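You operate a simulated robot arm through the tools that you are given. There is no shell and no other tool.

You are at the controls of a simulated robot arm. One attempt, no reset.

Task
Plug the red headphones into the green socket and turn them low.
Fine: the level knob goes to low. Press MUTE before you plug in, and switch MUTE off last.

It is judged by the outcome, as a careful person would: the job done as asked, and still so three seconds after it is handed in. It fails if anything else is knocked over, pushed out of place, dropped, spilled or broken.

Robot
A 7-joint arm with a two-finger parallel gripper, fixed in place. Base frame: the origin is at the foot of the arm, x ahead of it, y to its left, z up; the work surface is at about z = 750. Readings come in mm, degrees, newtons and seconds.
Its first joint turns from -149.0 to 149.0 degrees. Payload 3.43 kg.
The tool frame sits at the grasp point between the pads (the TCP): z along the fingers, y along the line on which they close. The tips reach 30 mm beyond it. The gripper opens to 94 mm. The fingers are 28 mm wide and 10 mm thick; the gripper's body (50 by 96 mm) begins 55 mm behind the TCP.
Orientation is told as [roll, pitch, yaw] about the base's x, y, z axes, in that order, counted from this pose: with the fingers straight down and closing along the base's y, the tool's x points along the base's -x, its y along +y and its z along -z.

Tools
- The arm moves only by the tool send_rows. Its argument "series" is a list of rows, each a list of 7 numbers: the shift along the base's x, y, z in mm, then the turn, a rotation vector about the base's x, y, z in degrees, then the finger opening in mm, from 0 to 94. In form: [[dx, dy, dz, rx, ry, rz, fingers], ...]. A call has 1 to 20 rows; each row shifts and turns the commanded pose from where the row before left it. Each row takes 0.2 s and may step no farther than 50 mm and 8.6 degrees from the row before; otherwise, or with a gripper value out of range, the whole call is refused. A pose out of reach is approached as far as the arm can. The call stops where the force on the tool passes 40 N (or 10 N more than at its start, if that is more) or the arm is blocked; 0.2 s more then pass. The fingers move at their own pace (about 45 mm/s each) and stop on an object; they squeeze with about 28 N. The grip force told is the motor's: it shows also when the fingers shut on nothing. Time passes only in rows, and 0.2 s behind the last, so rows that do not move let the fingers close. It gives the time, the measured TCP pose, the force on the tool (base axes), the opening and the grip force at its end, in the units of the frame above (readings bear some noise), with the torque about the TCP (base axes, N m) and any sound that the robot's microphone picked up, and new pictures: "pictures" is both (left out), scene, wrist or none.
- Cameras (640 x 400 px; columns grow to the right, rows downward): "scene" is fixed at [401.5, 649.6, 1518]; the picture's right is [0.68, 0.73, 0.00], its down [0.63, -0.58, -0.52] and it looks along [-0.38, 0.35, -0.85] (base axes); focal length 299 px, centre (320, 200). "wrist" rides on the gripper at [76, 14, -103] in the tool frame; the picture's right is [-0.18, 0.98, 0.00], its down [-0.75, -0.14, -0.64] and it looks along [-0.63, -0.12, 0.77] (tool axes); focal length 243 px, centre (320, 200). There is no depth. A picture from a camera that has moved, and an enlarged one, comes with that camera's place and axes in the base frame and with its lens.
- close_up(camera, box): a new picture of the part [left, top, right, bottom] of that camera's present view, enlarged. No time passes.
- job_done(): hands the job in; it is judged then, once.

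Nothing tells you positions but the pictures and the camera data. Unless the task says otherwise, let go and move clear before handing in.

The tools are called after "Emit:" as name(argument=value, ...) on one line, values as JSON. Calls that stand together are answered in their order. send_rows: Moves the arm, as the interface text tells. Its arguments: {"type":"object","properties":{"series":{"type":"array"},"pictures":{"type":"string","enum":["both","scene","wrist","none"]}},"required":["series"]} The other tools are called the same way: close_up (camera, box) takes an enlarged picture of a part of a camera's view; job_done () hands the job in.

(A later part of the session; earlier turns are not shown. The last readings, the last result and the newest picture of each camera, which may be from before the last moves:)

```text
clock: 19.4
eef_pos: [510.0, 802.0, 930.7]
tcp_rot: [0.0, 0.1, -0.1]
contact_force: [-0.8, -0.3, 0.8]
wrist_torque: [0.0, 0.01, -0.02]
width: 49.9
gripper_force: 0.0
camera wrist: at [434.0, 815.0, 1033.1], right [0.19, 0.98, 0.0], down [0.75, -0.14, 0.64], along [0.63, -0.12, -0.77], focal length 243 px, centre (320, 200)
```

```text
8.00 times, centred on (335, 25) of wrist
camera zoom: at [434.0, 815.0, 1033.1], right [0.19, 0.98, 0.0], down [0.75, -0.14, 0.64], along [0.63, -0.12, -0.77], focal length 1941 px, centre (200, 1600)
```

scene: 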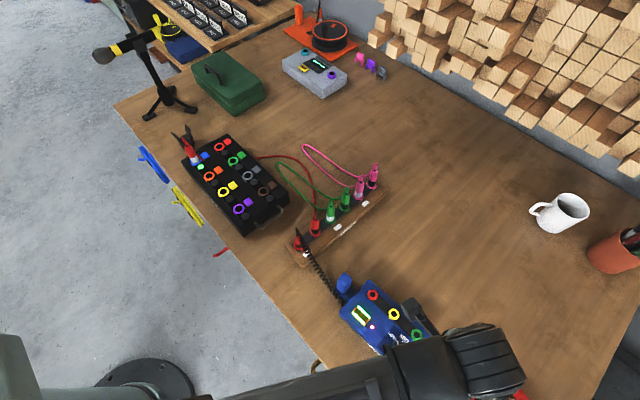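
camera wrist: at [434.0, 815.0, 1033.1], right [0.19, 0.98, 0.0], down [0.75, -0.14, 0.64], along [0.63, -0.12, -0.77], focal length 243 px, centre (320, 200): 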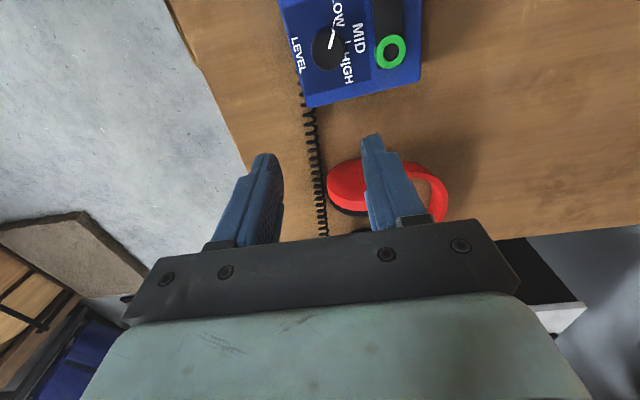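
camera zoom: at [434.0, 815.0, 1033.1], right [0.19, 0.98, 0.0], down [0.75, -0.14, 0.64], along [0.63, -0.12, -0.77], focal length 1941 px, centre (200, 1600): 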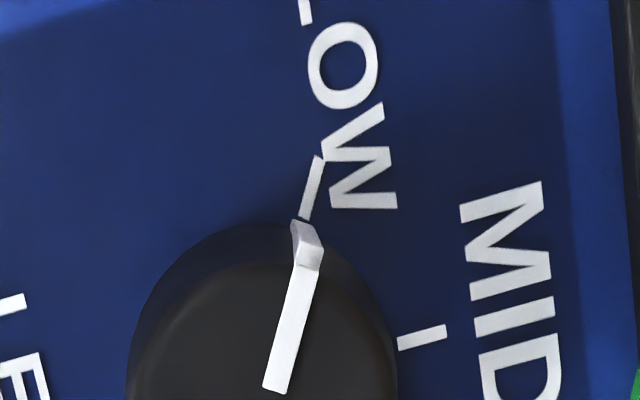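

The level is on LOW. Now I'll travel to the rack to look at the headphone plug up close.

Emit:
send_rows(series=[[-20, 1, 30, 0, 0, 0, 50], [-40, 1, 0, 0, 0, 0, 50], [-40, 1, 0, 0, 0, 0, 50], [-40, 1, 0, 0, 0, 0, 50], [-40, 1, 0, 0, 0, 0, 50], [-40, 1, 0, 0, 0, 0, 50], [-40, 1, 0, 0, 0, 0, 50], [-40, 1, 0, 0, 0, 0, 50], [-20, 0, 0, 0, 0, 0, 50]])

Emit:
close_up(camera="wrist", box=[240, 0, 440, 150])

```text
clock: 21.4
eef_pos: [190.3, 808.9, 959.6]
tcp_rot: [0.0, 0.0, 0.0]
contact_force: [0.4, 0.2, 0.4]
wrist_torque: [-0.04, -0.02, 0.01]
width: 50.0
gripper_force: 0.1
camera wrist: at [114.3, 822.4, 1061.9], right [0.18, 0.98, 0.0], down [0.75, -0.14, 0.64], along [0.63, -0.12, -0.77], focal length 243 px, centre (320, 200)
```

scene: 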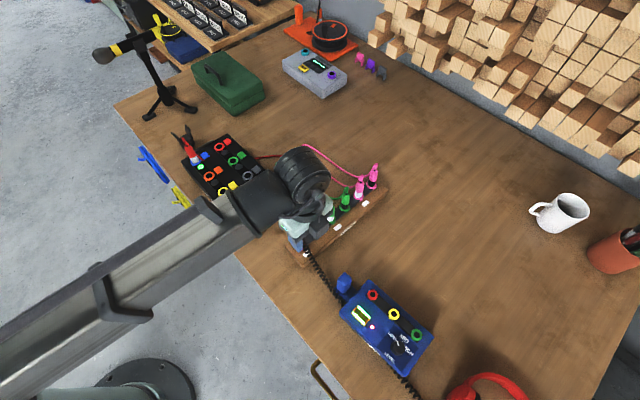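
wrist: 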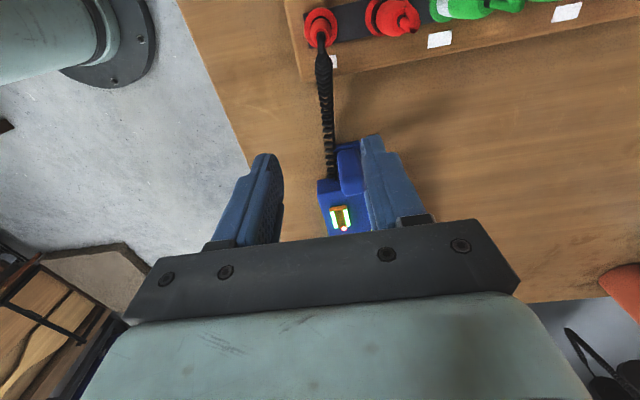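

```text
2.67 times, centred on (340, 75) of wrist
camera zoom: at [114.3, 822.4, 1061.9], right [0.18, 0.98, 0.0], down [0.75, -0.14, 0.64], along [0.63, -0.12, -0.77], focal length 647 px, centre (267, 533)
```

zoom: 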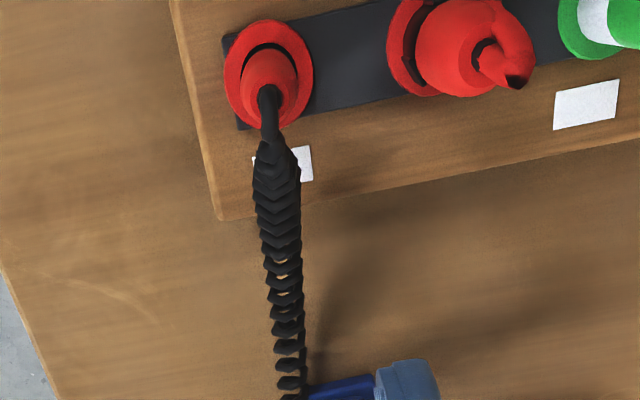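

The plug's ring is at about (135, 819) and its top is near z≈845. I'll step over it for a second view to triangulate.

Emit:
send_rows(series=[[-28, 5, 0, 0, 0, 0, 50], [-27, 5, -15, 0, 0, 0, 50], [0, 0, 0, 0, 0, 0, 50]], pictures="wrist")

Emit:
close_up(camera="wrist", box=[240, 20, 440, 170])

```text
clock: 22.2
eef_pos: [134.4, 818.4, 944.0]
tcp_rot: [0.0, 0.0, 0.1]
contact_force: [-0.3, -0.6, 0.5]
wrist_torque: [0.02, 0.02, 0.02]
width: 49.8
gripper_force: 0.0
camera wrist: at [58.2, 832.9, 1047.0], right [0.18, 0.98, 0.0], down [0.75, -0.14, 0.64], along [0.63, -0.12, -0.77], focal length 243 px, centre (320, 200)
```

wrist: 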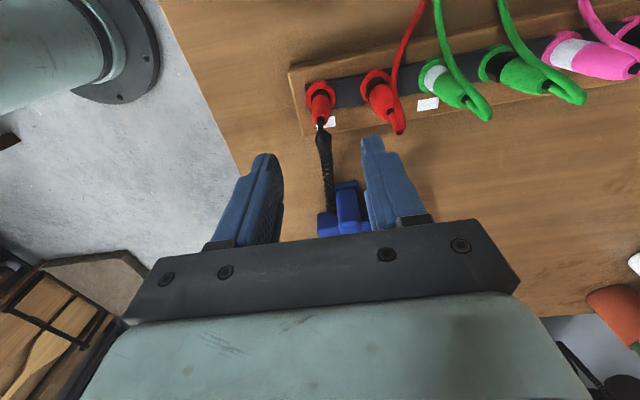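

```text
2.67 times, centred on (340, 95) of wrist
camera zoom: at [58.2, 832.9, 1047.0], right [0.18, 0.98, 0.0], down [0.75, -0.14, 0.64], along [0.63, -0.12, -0.77], focal length 647 px, centre (267, 480)
```

zoom: 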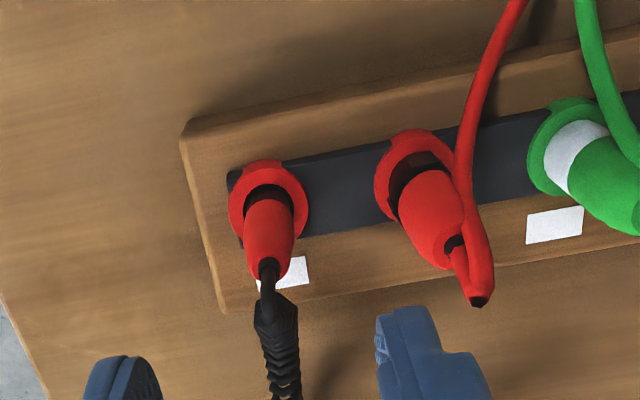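

The triangulated plug axis is (136, 819), with ring z≈781 and top z≈847. The cord leaves along +x between the finger planes, so closing along y suits it. I'll descend with 40 mm opening.

Emit:
send_rows(series=[[1, 0, -35, 0, 0, 0, 40], [0, 0, -35, 0, 0, 0, 40], [0, 0, -15, 0, 0, 0, 40], [0, 0, 0, 0, 0, 0, 40]])

Emit:
close_up(camera="wrist", box=[240, 70, 440, 220])

```text
clock: 23.2
eef_pos: [135.7, 821.1, 860.5]
tcp_rot: [0.0, 0.0, 0.0]
contact_force: [-0.3, -0.1, 0.4]
wrist_torque: [0.01, -0.02, -0.02]
width: 40.2
gripper_force: 0.0
camera wrist: at [59.0, 833.0, 962.2], right [0.18, 0.98, 0.0], down [0.75, -0.14, 0.64], along [0.63, -0.12, -0.77], focal length 243 px, centre (320, 200)
```

scene: 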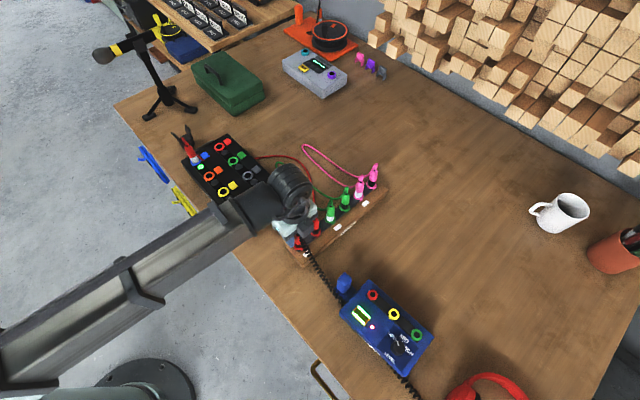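
wrist: 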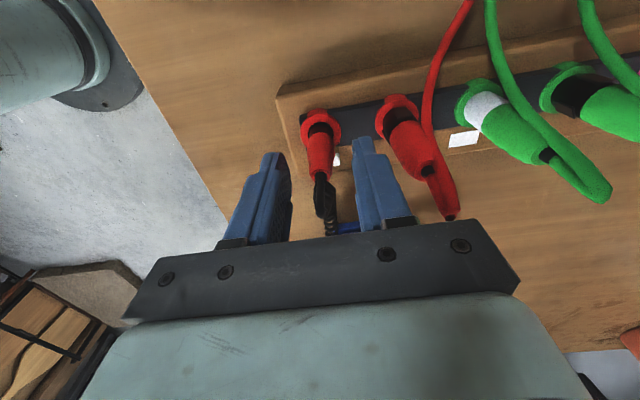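

```text
2.67 times, centred on (340, 145) of wrist
camera zoom: at [59.0, 833.0, 962.2], right [0.18, 0.98, 0.0], down [0.75, -0.14, 0.64], along [0.63, -0.12, -0.77], focal length 647 px, centre (267, 347)
```

zoom: 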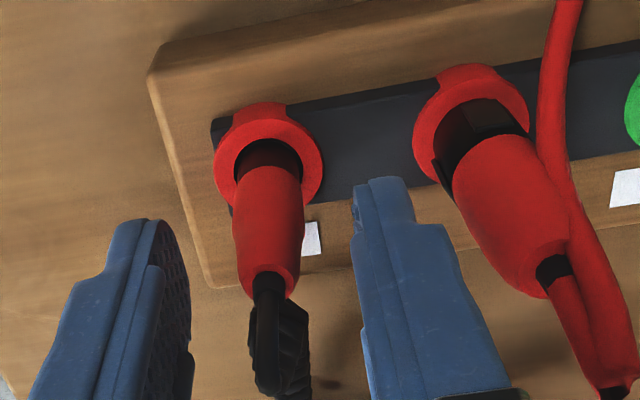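

The plug is centred between the open fingers. I'll lower to gripping height, tips just above the ring, and close.

Emit:
send_rows(series=[[0, 0, -20, 0, 0, 0, 40], [0, 0, -16, 0, 0, 0, 40], [0, 0, -5, 0, 0, 0, 40], [0, 0, 0, 0, 0, 0, 40]], pictures="wrist")

Emit:
close_up(camera="wrist", box=[240, 70, 440, 220])

Emit:
close_up(camera="scene", box=[260, 160, 380, 280])

```text
clock: 24.2
eef_pos: [137.5, 819.6, 820.8]
tcp_rot: [0.2, 0.0, 0.0]
contact_force: [-1.4, 0.1, 27.4]
wrist_torque: [0.62, 0.0, -0.04]
width: 40.3
gripper_force: 0.8
camera wrist: at [60.0, 832.5, 923.5], right [0.18, 0.98, 0.0], down [0.75, -0.14, 0.64], along [0.63, -0.12, -0.77], focal length 243 px, centre (320, 200)
```

wrist: 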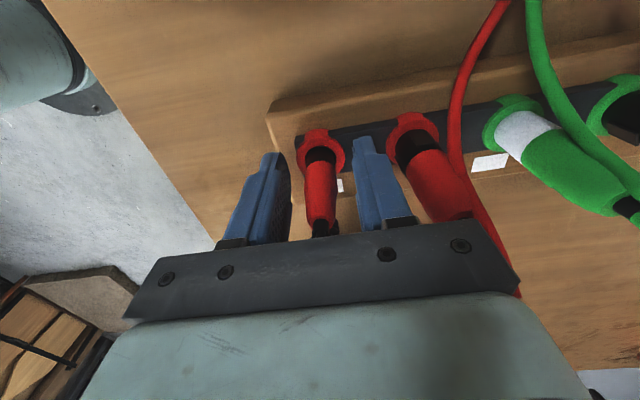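

```text
2.67 times, centred on (340, 145) of wrist
camera zoom: at [60.0, 832.5, 923.5], right [0.18, 0.98, 0.0], down [0.75, -0.14, 0.64], along [0.63, -0.12, -0.77], focal length 647 px, centre (267, 347)
```

zoom: 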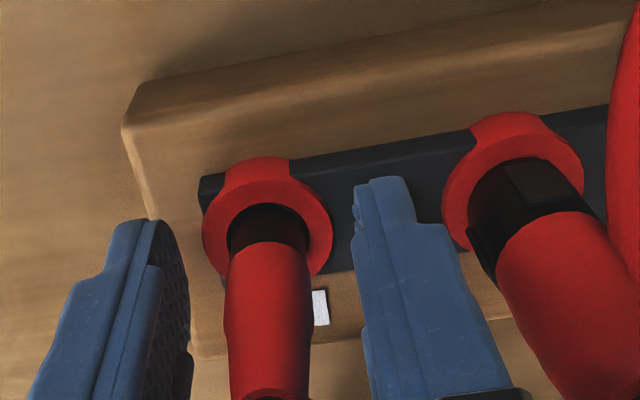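

```text
3.33 times, centred on (320, 220) of scene
camera zoom: at [401.5, 649.6, 1518.0], right [0.68, 0.73, 0.0], down [0.63, -0.58, -0.52], along [-0.38, 0.35, -0.85], focal length 995 px, centre (320, 133)
```

zoom: 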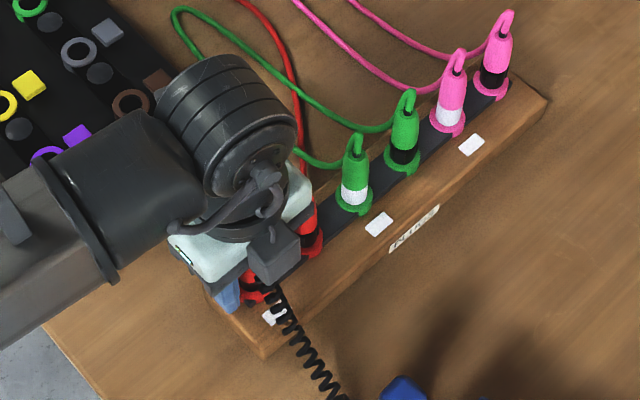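

Something is pressing up at about 27 N, most likely cable tops against the gripper body. I'll back up about 20 mm at once and grip higher on the plug body.

Emit:
send_rows(series=[[0, 0, 10, 0, 0, 0, 40], [0, 0, 10, 0, 0, 0, 40], [0, 0, 0, 0, 0, 0, 40]])

Emit:
close_up(camera="wrist", box=[240, 70, 440, 220])

Emit:
close_up(camera="scene", box=[260, 160, 380, 280])

```text
clock: 25.0
eef_pos: [136.5, 819.4, 838.8]
tcp_rot: [0.0, 0.0, 0.0]
contact_force: [0.2, -0.6, -0.2]
wrist_torque: [0.02, 0.03, 0.02]
width: 40.1
gripper_force: 0.0
camera wrist: at [60.2, 832.8, 941.1], right [0.18, 0.98, 0.0], down [0.75, -0.14, 0.64], along [0.63, -0.12, -0.77], focal length 243 px, centre (320, 200)
```

scene: 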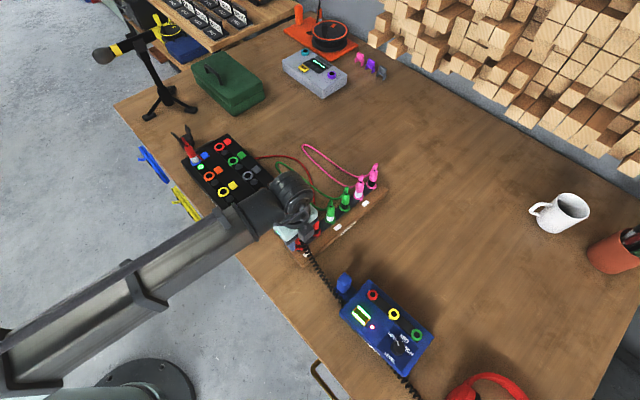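
wrist: 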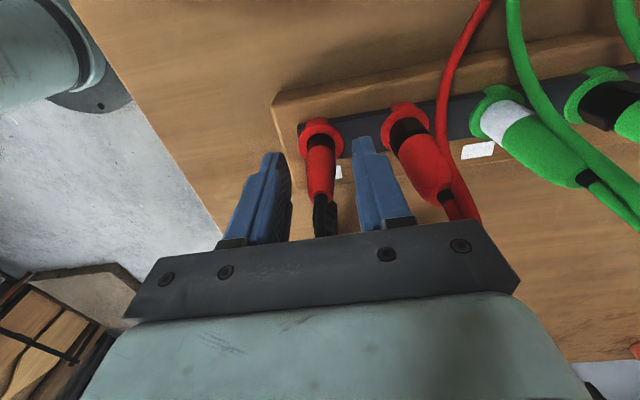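

```text
2.67 times, centred on (340, 145) of wrist
camera zoom: at [60.2, 832.8, 941.1], right [0.18, 0.98, 0.0], down [0.75, -0.14, 0.64], along [0.63, -0.12, -0.77], focal length 647 px, centre (267, 347)
```

zoom: 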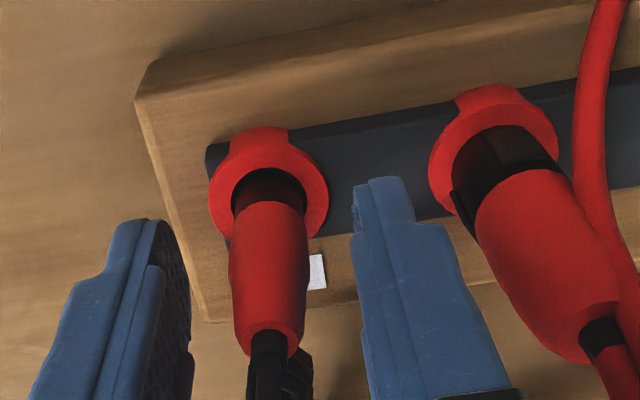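

```text
3.33 times, centred on (320, 220) of scene
camera zoom: at [401.5, 649.6, 1518.0], right [0.68, 0.73, 0.0], down [0.63, -0.58, -0.52], along [-0.38, 0.35, -0.85], focal length 995 px, centre (320, 133)
```

zoom: 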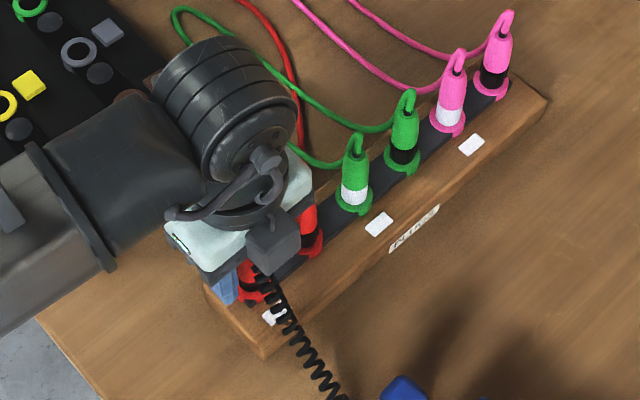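

Force is back to zero and nothing has shifted. I'll close on the plug body here.

Emit:
send_rows(series=[[0, 0, 0, 0, 0, 0, 5], [0, 0, 0, 0, 0, 0, 5], [0, 0, 0, 0, 0, 0, 5], [0, 0, 0, 0, 0, 0, 5]], pictures="wrist")

Emit:
close_up(camera="wrist", box=[240, 70, 440, 220])

```text
clock: 26.0
eef_pos: [137.2, 818.9, 840.1]
tcp_rot: [0.0, -0.1, -0.1]
contact_force: [0.3, 0.4, 0.0]
wrist_torque: [0.02, -0.01, 0.0]
width: 15.4
gripper_force: 28.7
camera wrist: at [60.2, 832.8, 941.3], right [0.18, 0.98, 0.0], down [0.75, -0.14, 0.64], along [0.63, -0.12, -0.77], focal length 243 px, centre (320, 200)
```

wrist: 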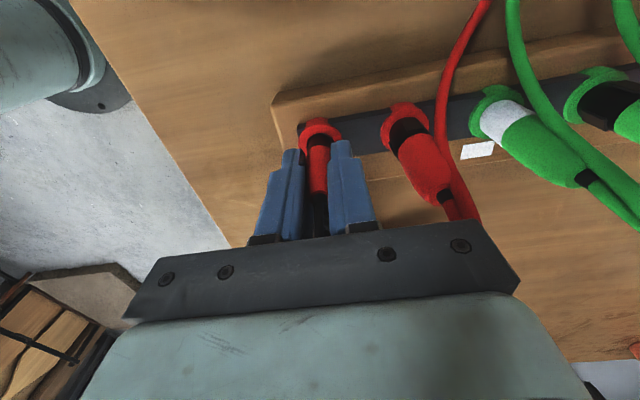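

```text
2.67 times, centred on (340, 145) of wrist
camera zoom: at [60.2, 832.8, 941.3], right [0.18, 0.98, 0.0], down [0.75, -0.14, 0.64], along [0.63, -0.12, -0.77], focal length 647 px, centre (267, 347)
```

zoom: 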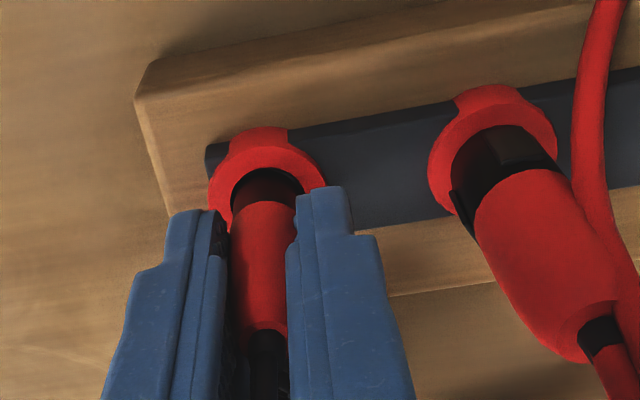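

The plug is held at 15.4 mm with no side force. I'll pull straight up gently, watching the force.

Emit:
send_rows(series=[[0, 0, 2, 0, 0, 0, 5], [0, 0, 2, 0, 0, 0, 5], [0, 0, 2, 0, 0, 0, 5]], pictures="wrist")

```text
clock: 26.8
eef_pos: [136.6, 819.9, 844.6]
tcp_rot: [0.0, -0.1, 0.0]
contact_force: [0.7, 0.2, 0.2]
wrist_torque: [0.06, 0.02, 0.03]
width: 15.4
gripper_force: 28.2
camera wrist: at [60.1, 833.0, 947.2], right [0.18, 0.98, 0.0], down [0.75, -0.14, 0.64], along [0.63, -0.12, -0.77], focal length 243 px, centre (320, 200)
```

wrist: 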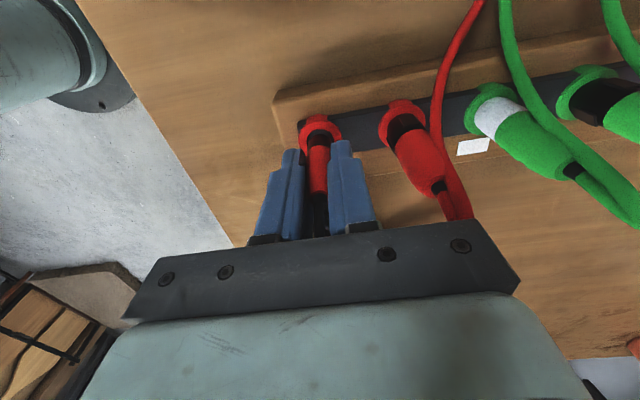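

Emit:
send_rows(series=[[0, 0, 4, 0, 0, 0, 5], [0, 0, 5, 0, 0, 0, 5], [0, 0, 5, 0, 0, 0, 5], [0, 0, 5, 0, 0, 0, 5], [0, 0, 5, 0, 0, 0, 5], [0, 0, 5, 0, 0, 0, 5]])

Emit:
close_up(camera="wrist", box=[240, 70, 440, 220])

Emit:
close_up(camera="scene", box=[260, 160, 380, 280])

```text
clock: 28.2
eef_pos: [136.2, 819.8, 872.9]
tcp_rot: [-0.1, 0.0, 0.1]
contact_force: [-0.1, -0.4, -0.2]
wrist_torque: [-0.01, -0.02, -0.01]
width: 15.5
gripper_force: 28.1
camera wrist: at [59.9, 833.2, 976.1], right [0.18, 0.98, 0.0], down [0.75, -0.14, 0.64], along [0.63, -0.12, -0.77], focal length 243 px, centre (320, 200)
```

scene: 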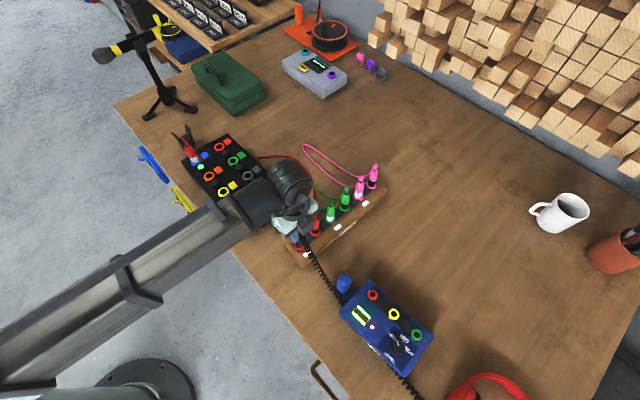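
wrist: 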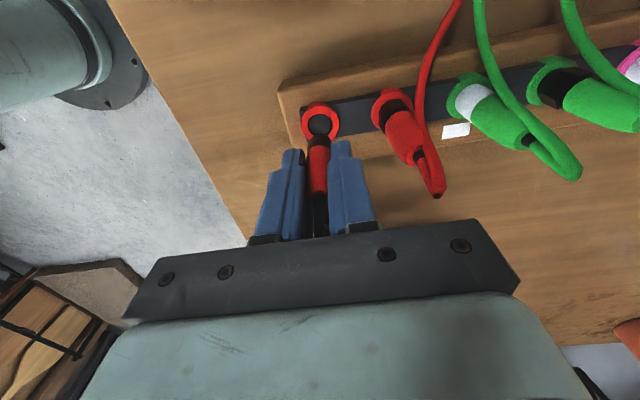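

```text
2.67 times, centred on (340, 145) of wrist
camera zoom: at [59.9, 833.2, 976.1], right [0.18, 0.98, 0.0], down [0.75, -0.14, 0.64], along [0.63, -0.12, -0.77], focal length 647 px, centre (267, 347)
```

zoom: 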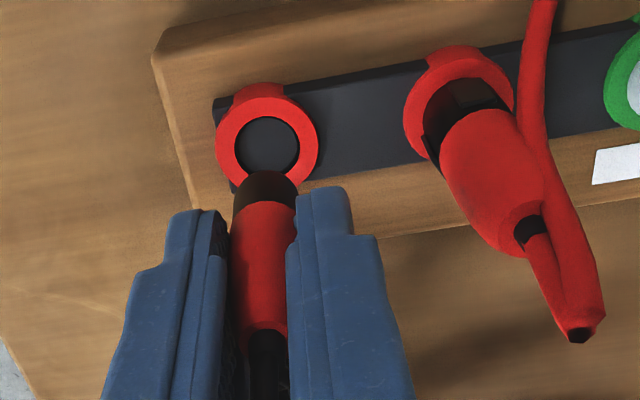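

```text
3.33 times, centred on (320, 220) of scene
camera zoom: at [401.5, 649.6, 1518.0], right [0.68, 0.73, 0.0], down [0.63, -0.58, -0.52], along [-0.38, 0.35, -0.85], focal length 995 px, centre (320, 133)
```

zoom: 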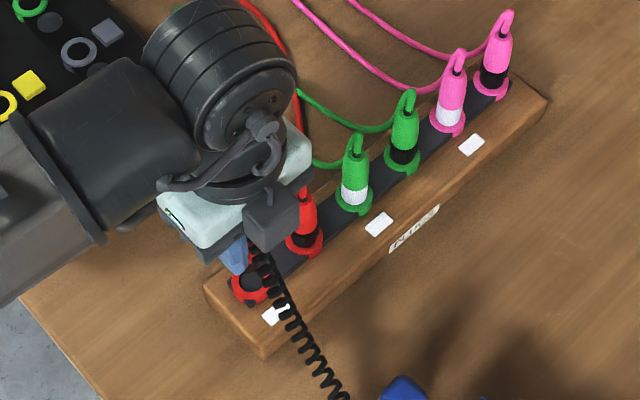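

The plug is free of the rack, and its neighbour and the rack are undisturbed. I'll lift higher and inspect the plug end.

Emit:
send_rows(series=[[0, 0, 20, 0, 0, 0, 5], [0, 0, 30, 0, 0, 0, 5], [0, 0, 30, 0, 0, 0, 5], [0, 0, 0, 0, 0, 0, 5]])

Emit:
close_up(camera="wrist", box=[270, 80, 390, 230])

Emit:
close_up(camera="scene", box=[250, 150, 400, 300])

```text
clock: 29.2
eef_pos: [136.0, 819.0, 953.9]
tcp_rot: [0.1, 0.0, 0.0]
contact_force: [-0.5, -0.6, 0.8]
wrist_torque: [0.0, 0.02, 0.0]
width: 15.6
gripper_force: 28.6
camera wrist: at [60.9, 832.1, 1056.2], right [0.18, 0.98, 0.0], down [0.75, -0.14, 0.64], along [0.63, -0.12, -0.77], focal length 243 px, centre (320, 200)
```

scene: 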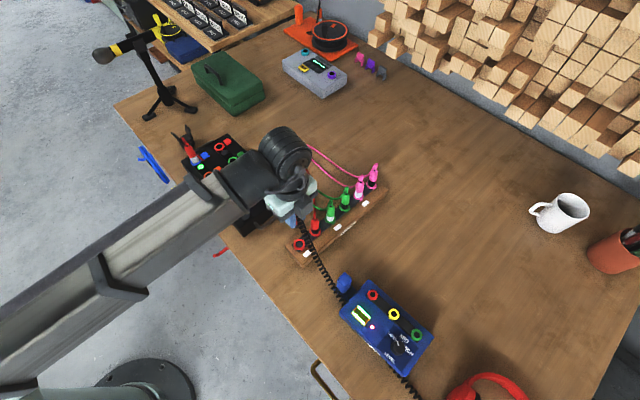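
wrist: 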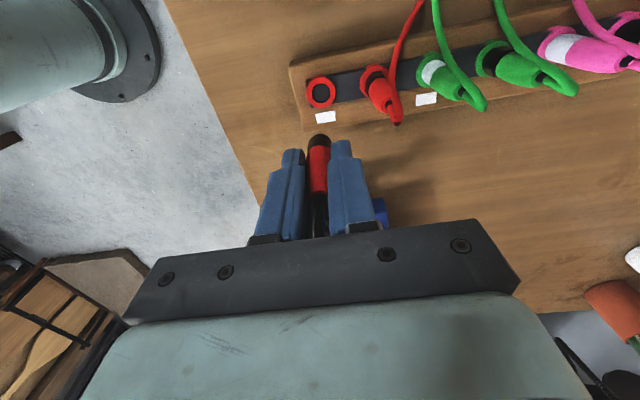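

```text
2.67 times, centred on (330, 155) of wrist
camera zoom: at [60.9, 832.1, 1056.2], right [0.18, 0.98, 0.0], down [0.75, -0.14, 0.64], along [0.63, -0.12, -0.77], focal length 647 px, centre (293, 320)
```

zoom: 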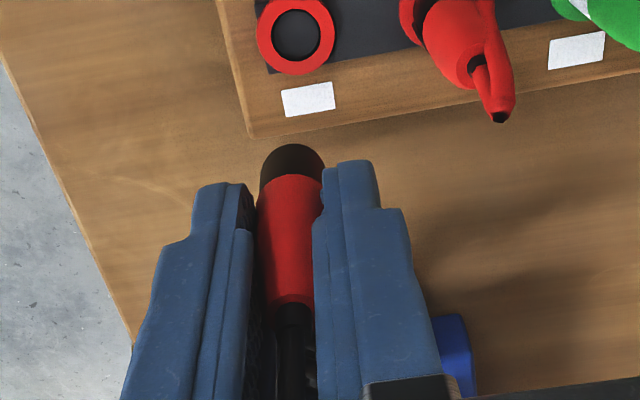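

```text
2.67 times, centred on (325, 225) of scene
camera zoom: at [401.5, 649.6, 1518.0], right [0.68, 0.73, 0.0], down [0.63, -0.58, -0.52], along [-0.38, 0.35, -0.85], focal length 796 px, centre (307, 133)
```

zoom: 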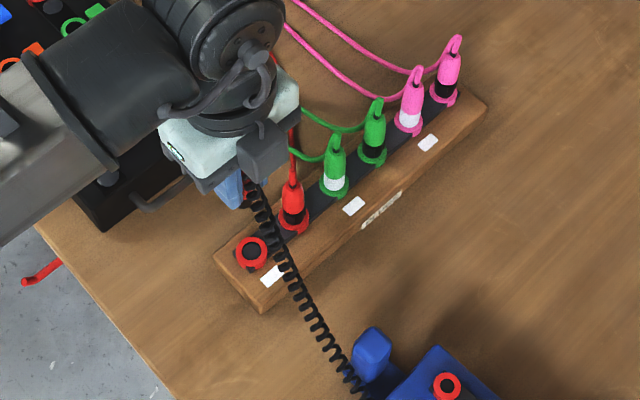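

The plug has a plain round end. I'll carry it high over to above the green socket at about (482, 865).

Emit:
send_rows(series=[[35, 5, 0, 0, 0, 0, 5], [35, 5, 0, 0, 0, 0, 5], [35, 5, 0, 0, 0, 0, 5], [35, 5, 0, 0, 0, 0, 5], [35, 5, 0, 0, 0, 0, 5], [35, 5, 0, 0, 0, 0, 5], [35, 5, 0, 0, 0, 0, 5]])

```text
clock: 30.8
eef_pos: [381.7, 855.7, 954.1]
tcp_rot: [0.1, 0.0, 0.0]
contact_force: [0.1, -0.5, -1.0]
wrist_torque: [-0.02, -0.03, 0.01]
width: 15.8
gripper_force: 28.3
camera wrist: at [305.6, 868.5, 1056.9], right [0.18, 0.98, 0.0], down [0.75, -0.14, 0.64], along [0.63, -0.12, -0.77], focal length 243 px, centre (320, 200)
```

scene: 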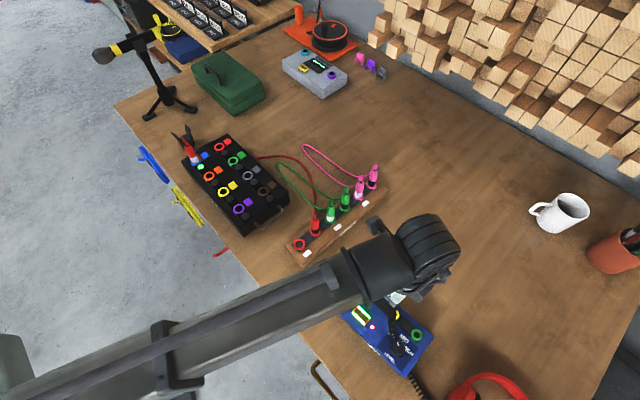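
wrist: 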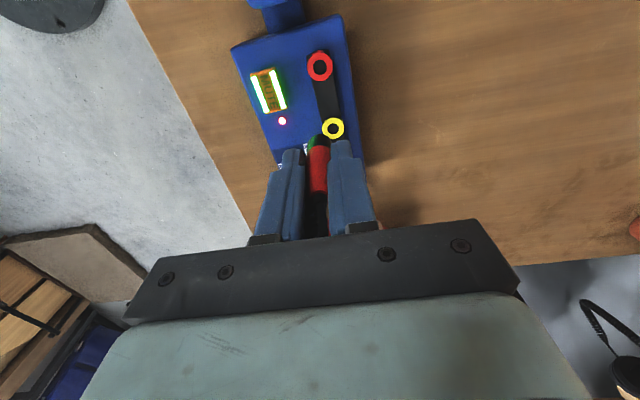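

Emit:
send_rows(series=[[34, 4, 0, 0, 0, 0, 5], [34, 4, 0, 0, 0, 0, 5], [32, 3, 0, 0, 0, 0, 5], [0, 0, 0, 0, 0, 0, 5]])

Emit:
close_up(camera="wrist", box=[240, 20, 440, 170])

```text
clock: 31.8
eef_pos: [481.1, 866.3, 954.3]
tcp_rot: [0.0, 0.0, 0.0]
contact_force: [0.7, 0.2, -0.4]
wrist_torque: [0.0, -0.01, -0.03]
width: 15.4
gripper_force: 28.1
camera wrist: at [404.6, 879.3, 1056.6], right [0.18, 0.98, 0.0], down [0.75, -0.14, 0.64], along [0.63, -0.12, -0.77], focal length 243 px, centre (320, 200)
```

scene: 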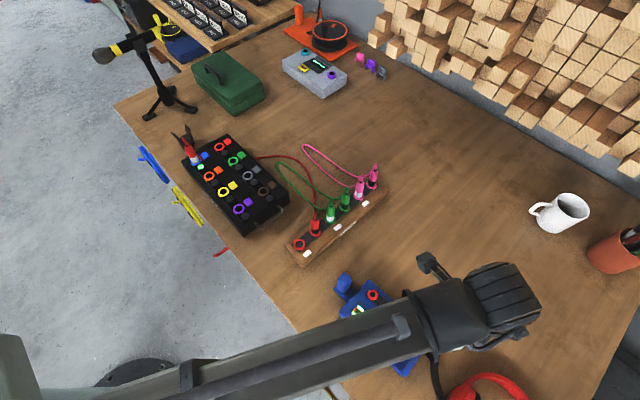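
wrist: 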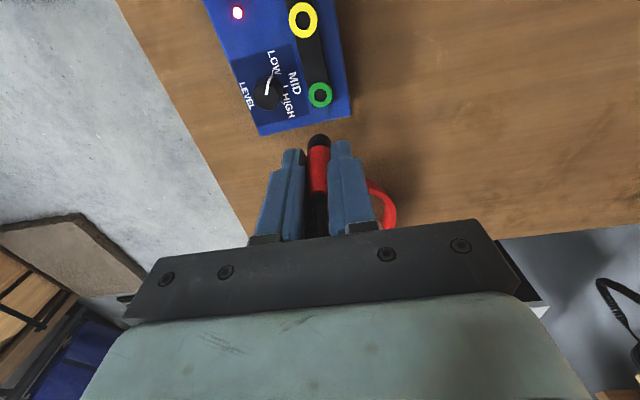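

```text
2.67 times, centred on (340, 95) of wrist
camera zoom: at [404.6, 879.3, 1056.6], right [0.18, 0.98, 0.0], down [0.75, -0.14, 0.64], along [0.63, -0.12, -0.77], focal length 647 px, centre (267, 480)
```

zoom: 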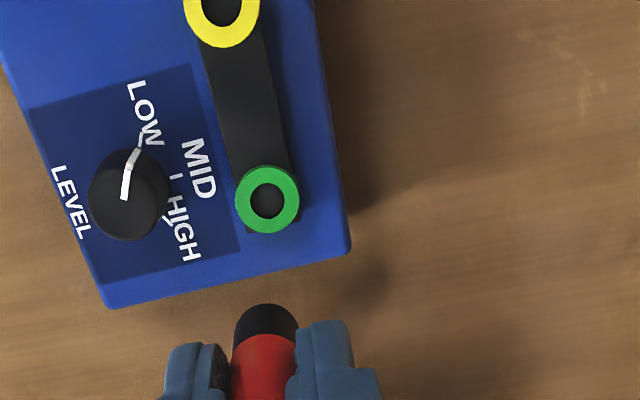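

The arm reaches the spot. The box's socket opening looks smaller than the rack ring's, so I'll inspect the socket and plug end closely before lowering.

Emit:
close_up(camera="wrist", box=[300, 75, 340, 115])

Emit:
close_up(camera="wrist", box=[295, 125, 345, 165])

Emit:
close_up(camera="scene", box=[285, 220, 335, 270])

Emit:
close_up(camera="scene", box=[330, 265, 420, 325])

Emit:
close_up(camera="scene", box=[175, 120, 255, 190])

```text
10.00 times, centred on (320, 95) of wrist
camera zoom: at [404.6, 879.3, 1056.6], right [0.18, 0.98, 0.0], down [0.75, -0.14, 0.64], along [0.63, -0.12, -0.77], focal length 2426 px, centre (320, 1250)
```

zoom: 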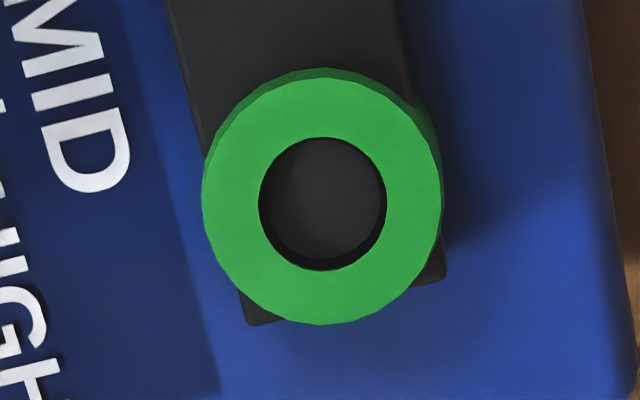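

```text
10.00 times, centred on (320, 145) of wrist
camera zoom: at [404.6, 879.3, 1056.6], right [0.18, 0.98, 0.0], down [0.75, -0.14, 0.64], along [0.63, -0.12, -0.77], focal length 2426 px, centre (320, 750)
```

zoom: 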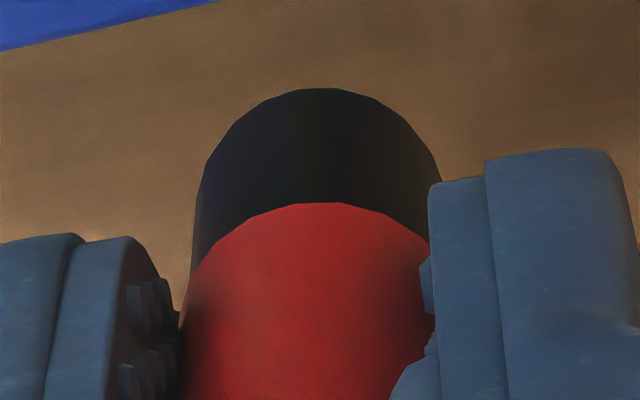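

```text
8.00 times, centred on (310, 245) of scene
camera zoom: at [401.5, 649.6, 1518.0], right [0.68, 0.73, 0.0], down [0.63, -0.58, -0.52], along [-0.38, 0.35, -0.85], focal length 2389 px, centre (400, -160)
```

zoom: 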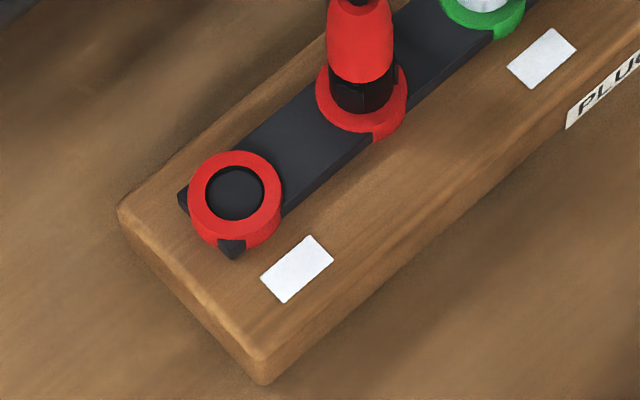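

```text
6.67 times, centred on (375, 295) of scene
camera zoom: at [401.5, 649.6, 1518.0], right [0.68, 0.73, 0.0], down [0.63, -0.58, -0.52], along [-0.38, 0.35, -0.85], focal length 1991 px, centre (-47, -433)
```

zoom: 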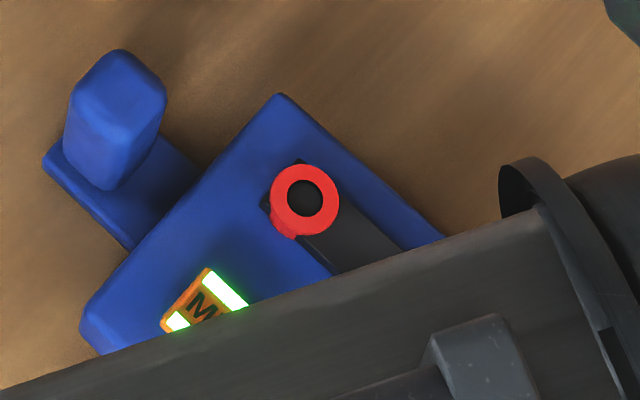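

```text
5.71 times, centred on (215, 155) of scene
camera zoom: at [401.5, 649.6, 1518.0], right [0.68, 0.73, 0.0], down [0.63, -0.58, -0.52], along [-0.38, 0.35, -0.85], focal length 1706 px, centre (920, 457)
```

zoom: 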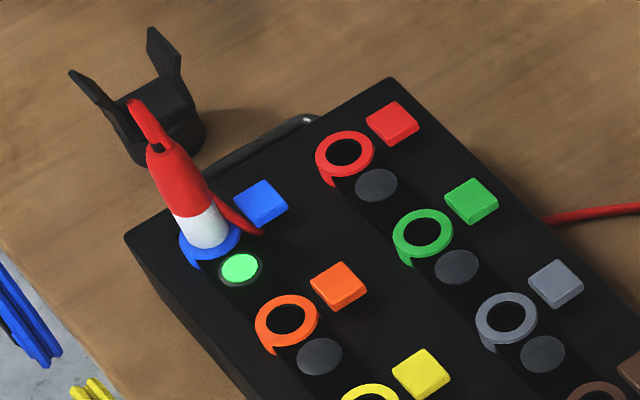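

The plug's barrel is about 16 mm, and the socket ring has a roughly 13 mm recess, so a pin must sit under the barrel. I'll trim x/y slightly and lower partway to compare the ring's place in view with how it looked at the rack.

Emit:
send_rows(series=[[-2.5, -0.5, -25, 0, 0, 0, 5], [0, 0, -25, 0, 0, 0, 5], [0, 0, -15, 0, 0, 0, 5], [0, 0, 0, 0, 0, 0, 5]])

Emit:
close_up(camera="wrist", box=[240, 70, 440, 220])

Emit:
close_up(camera="wrist", box=[295, 100, 345, 150])

```text
clock: 32.8
eef_pos: [478.1, 865.0, 888.7]
tcp_rot: [0.0, 0.1, -0.1]
contact_force: [1.0, -0.6, -0.4]
wrist_torque: [-0.01, -0.01, 0.01]
width: 15.6
gripper_force: 28.1
camera wrist: at [402.4, 878.6, 990.9], right [0.18, 0.98, 0.0], down [0.75, -0.14, 0.64], along [0.63, -0.12, -0.77], focal length 243 px, centre (320, 200)
```

scene: 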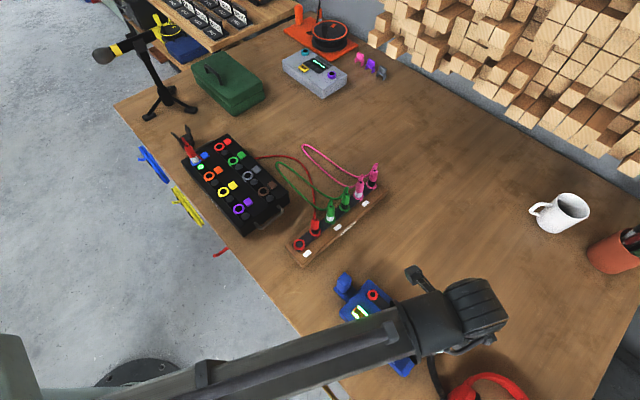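
wrist: 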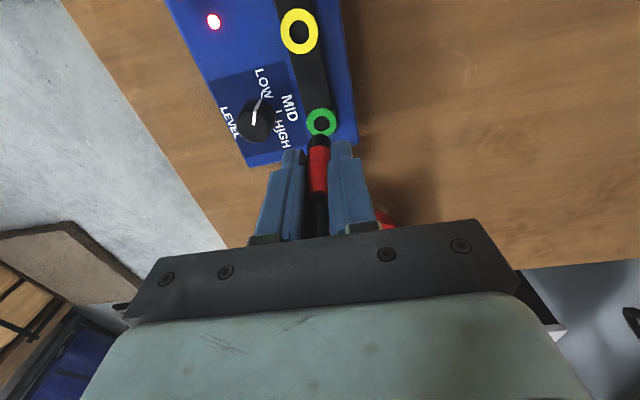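

```text
2.67 times, centred on (340, 145) of wrist
camera zoom: at [402.4, 878.6, 990.9], right [0.18, 0.98, 0.0], down [0.75, -0.14, 0.64], along [0.63, -0.12, -0.77], focal length 647 px, centre (267, 347)
```

zoom: 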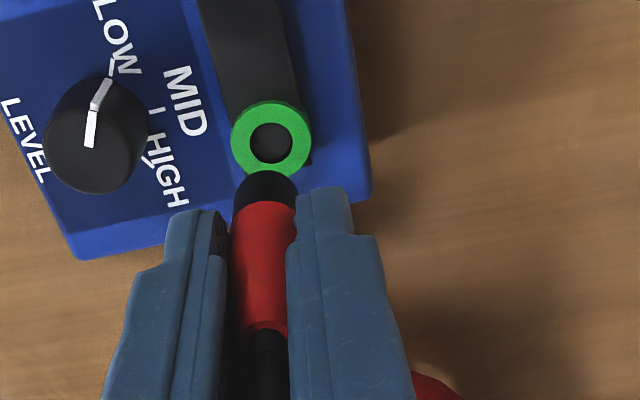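

```text
8.00 times, centred on (320, 125) of wrist
camera zoom: at [402.4, 878.6, 990.9], right [0.18, 0.98, 0.0], down [0.75, -0.14, 0.64], along [0.63, -0.12, -0.77], focal length 1941 px, centre (320, 800)
```

zoom: 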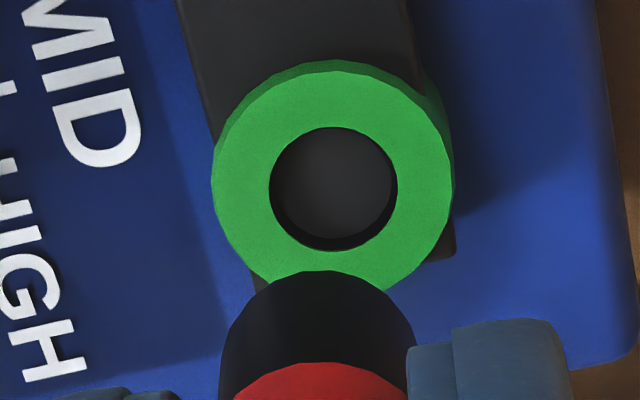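

The green socket sits slightly to the right of the plug axis. I'll shift about 1.6 mm in y and lower a little, looking again just above the ring.

Emit:
send_rows(series=[[-0.3, 1.6, -8, 0, 0, 0, 5], [0, 0, -8, 0, 0, 0, 5], [0, 0, 0, 0, 0, 0, 5]], pictures="wrist")

Emit:
close_up(camera="wrist", box=[295, 110, 345, 160])

```text
clock: 33.6
eef_pos: [478.9, 867.3, 871.8]
tcp_rot: [0.0, 0.0, -0.1]
contact_force: [-0.5, 0.1, 0.1]
wrist_torque: [0.01, 0.03, -0.02]
width: 15.9
gripper_force: 28.0
camera wrist: at [402.4, 880.2, 975.1], right [0.18, 0.98, 0.0], down [0.75, -0.14, 0.64], along [0.63, -0.12, -0.77], focal length 243 px, centre (320, 200)
```

wrist: 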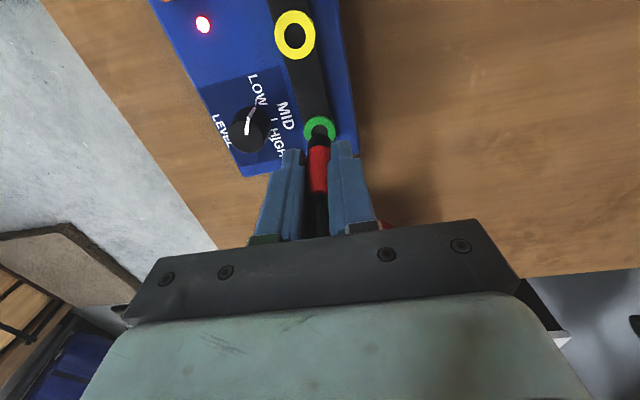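

```text
8.00 times, centred on (320, 135) of wrist
camera zoom: at [402.4, 880.2, 975.1], right [0.18, 0.98, 0.0], down [0.75, -0.14, 0.64], along [0.63, -0.12, -0.77], focal length 1941 px, centre (320, 720)
```

zoom: 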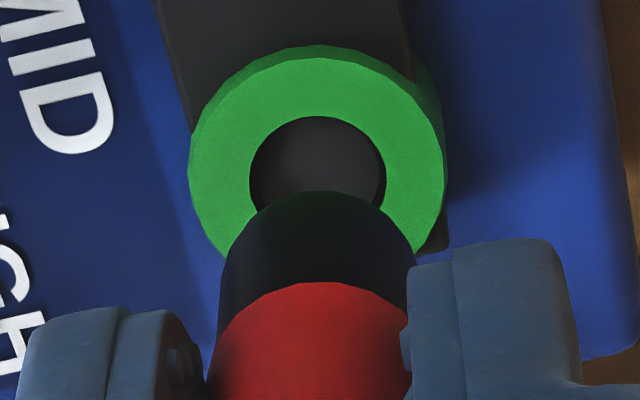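

The plug and socket are aligned sideways, and the ring's position matches the rack reference. I'll lower in small steps while watching the force.

Emit:
send_rows(series=[[0, 0, -2, 0, 0, 0, 5], [0, 0, -2, 0, 0, 0, 5], [0, 0, -2, 0, 0, 0, 5]], pictures="wrist")

Emit:
close_up(camera="wrist", box=[295, 110, 345, 160])

```text
clock: 34.4
eef_pos: [477.6, 867.6, 866.3]
tcp_rot: [0.0, 0.0, 0.1]
contact_force: [0.5, 0.4, -0.7]
wrist_torque: [0.01, 0.0, 0.02]
width: 15.3
gripper_force: 28.0
camera wrist: at [402.3, 880.0, 969.0], right [0.18, 0.98, 0.0], down [0.75, -0.14, 0.64], along [0.63, -0.12, -0.77], focal length 243 px, centre (320, 200)
```

wrist: 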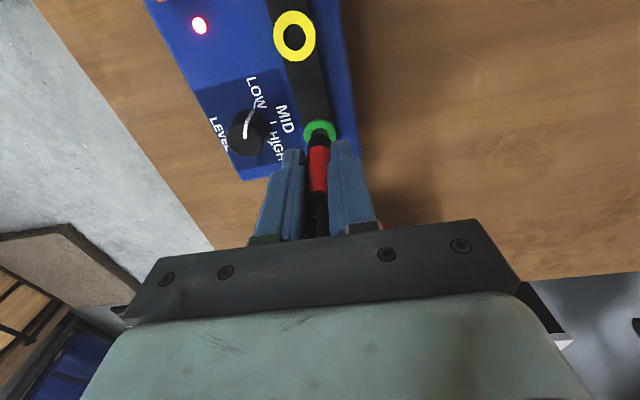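

```text
8.00 times, centred on (320, 135) of wrist
camera zoom: at [402.3, 880.0, 969.0], right [0.18, 0.98, 0.0], down [0.75, -0.14, 0.64], along [0.63, -0.12, -0.77], focal length 1941 px, centre (320, 720)
```

zoom: 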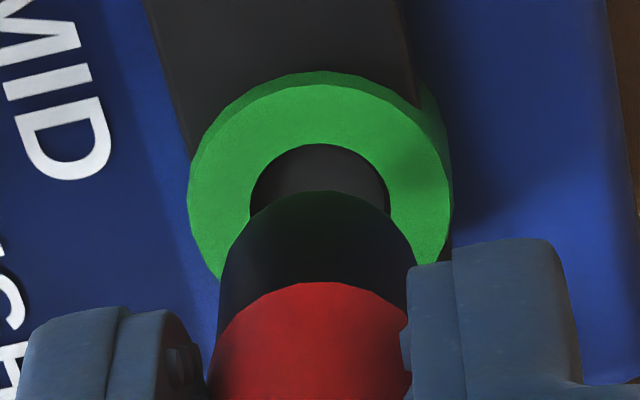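

Emit:
send_rows(series=[[0, 0.3, -2, 0, 0, 0, 5], [0, 0, -2, 0, 0, 0, 5]], pictures="wrist")

Emit:
close_up(camera="wrist", box=[295, 110, 345, 160])

```text
clock: 35.0
eef_pos: [479.3, 867.5, 863.1]
tcp_rot: [-0.1, 0.0, -0.1]
contact_force: [1.4, 0.2, -0.2]
wrist_torque: [0.01, -0.01, -0.01]
width: 15.3
gripper_force: 27.8
camera wrist: at [402.4, 880.6, 965.3], right [0.18, 0.98, 0.0], down [0.75, -0.14, 0.64], along [0.63, -0.12, -0.77], focal length 243 px, centre (320, 200)
```

wrist: 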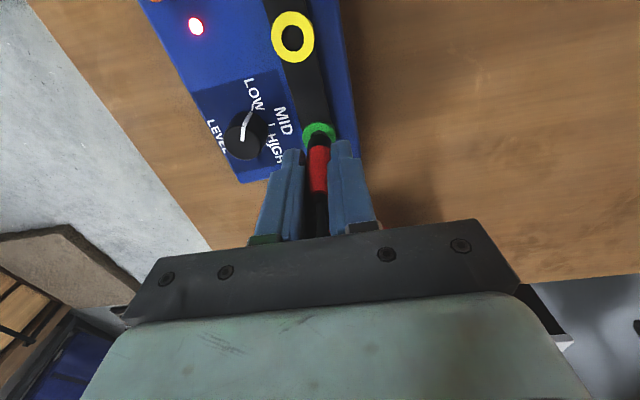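

```text
8.00 times, centred on (320, 135) of wrist
camera zoom: at [402.4, 880.6, 965.3], right [0.18, 0.98, 0.0], down [0.75, -0.14, 0.64], along [0.63, -0.12, -0.77], focal length 1941 px, centre (320, 720)
```

zoom: 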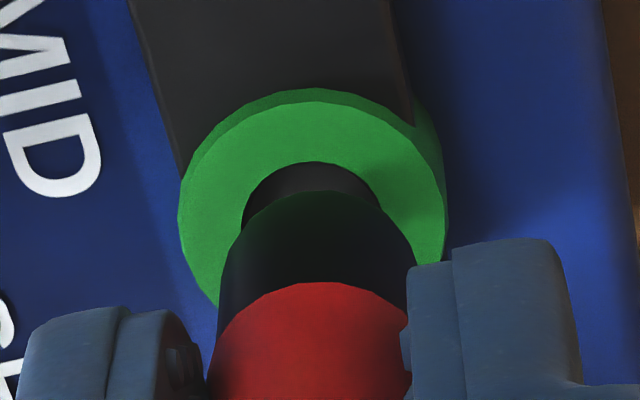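

Emit:
send_rows(series=[[0, -0.4, -2, 0, 0, 0, 5], [0, 0, -1.5, 0, 0, 0, 5], [0, 0, 0, 0, 0, 0, 5]], pictures="wrist")

Emit:
close_up(camera="wrist", box=[295, 110, 345, 160])

```text
clock: 35.8
eef_pos: [479.6, 866.9, 859.6]
tcp_rot: [0.0, 0.0, 0.0]
contact_force: [0.3, 0.6, -0.3]
wrist_torque: [0.0, 0.02, 0.0]
width: 15.5
gripper_force: 27.9
camera wrist: at [402.4, 880.3, 962.0], right [0.18, 0.98, 0.0], down [0.75, -0.14, 0.64], along [0.63, -0.12, -0.77], focal length 243 px, centre (320, 200)
```

wrist: 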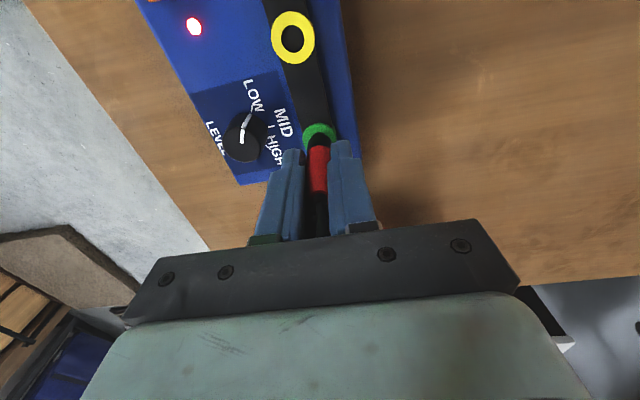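

```text
8.00 times, centred on (320, 135) of wrist
camera zoom: at [402.4, 880.3, 962.0], right [0.18, 0.98, 0.0], down [0.75, -0.14, 0.64], along [0.63, -0.12, -0.77], focal length 1941 px, centre (320, 720)
```

zoom: 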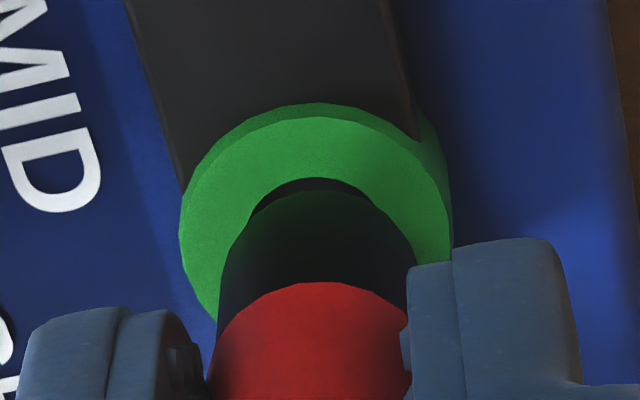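

Emit:
send_rows(series=[[0, 0, -1.5, 0, 0, 0, 5], [0, 0, -1.5, 0, 0, 0, 5], [0, 0, 0, 0, 0, 0, 5]], pictures="wrist")

Emit:
close_up(camera="wrist", box=[295, 110, 345, 160])

```text
clock: 36.6
eef_pos: [479.0, 866.2, 857.1]
tcp_rot: [0.0, 0.0, 0.1]
contact_force: [-1.1, -0.4, 0.2]
wrist_torque: [0.03, 0.0, 0.0]
width: 15.5
gripper_force: 28.4
camera wrist: at [402.6, 880.1, 958.7], right [0.18, 0.98, 0.0], down [0.75, -0.14, 0.64], along [0.63, -0.12, -0.77], focal length 243 px, centre (320, 200)
```

wrist: 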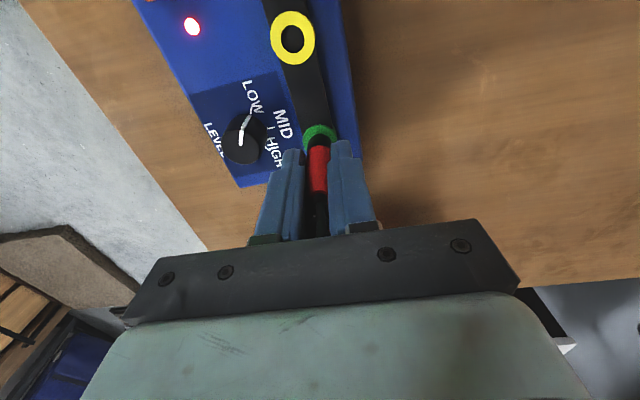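

```text
8.00 times, centred on (320, 135) of wrist
camera zoom: at [402.6, 880.1, 958.7], right [0.18, 0.98, 0.0], down [0.75, -0.14, 0.64], along [0.63, -0.12, -0.77], focal length 1941 px, centre (320, 720)
```

zoom: 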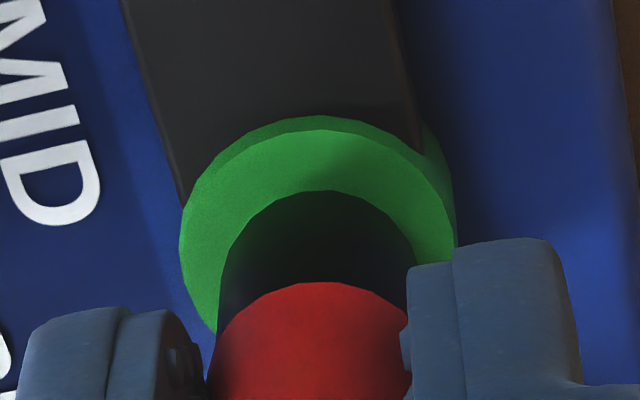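

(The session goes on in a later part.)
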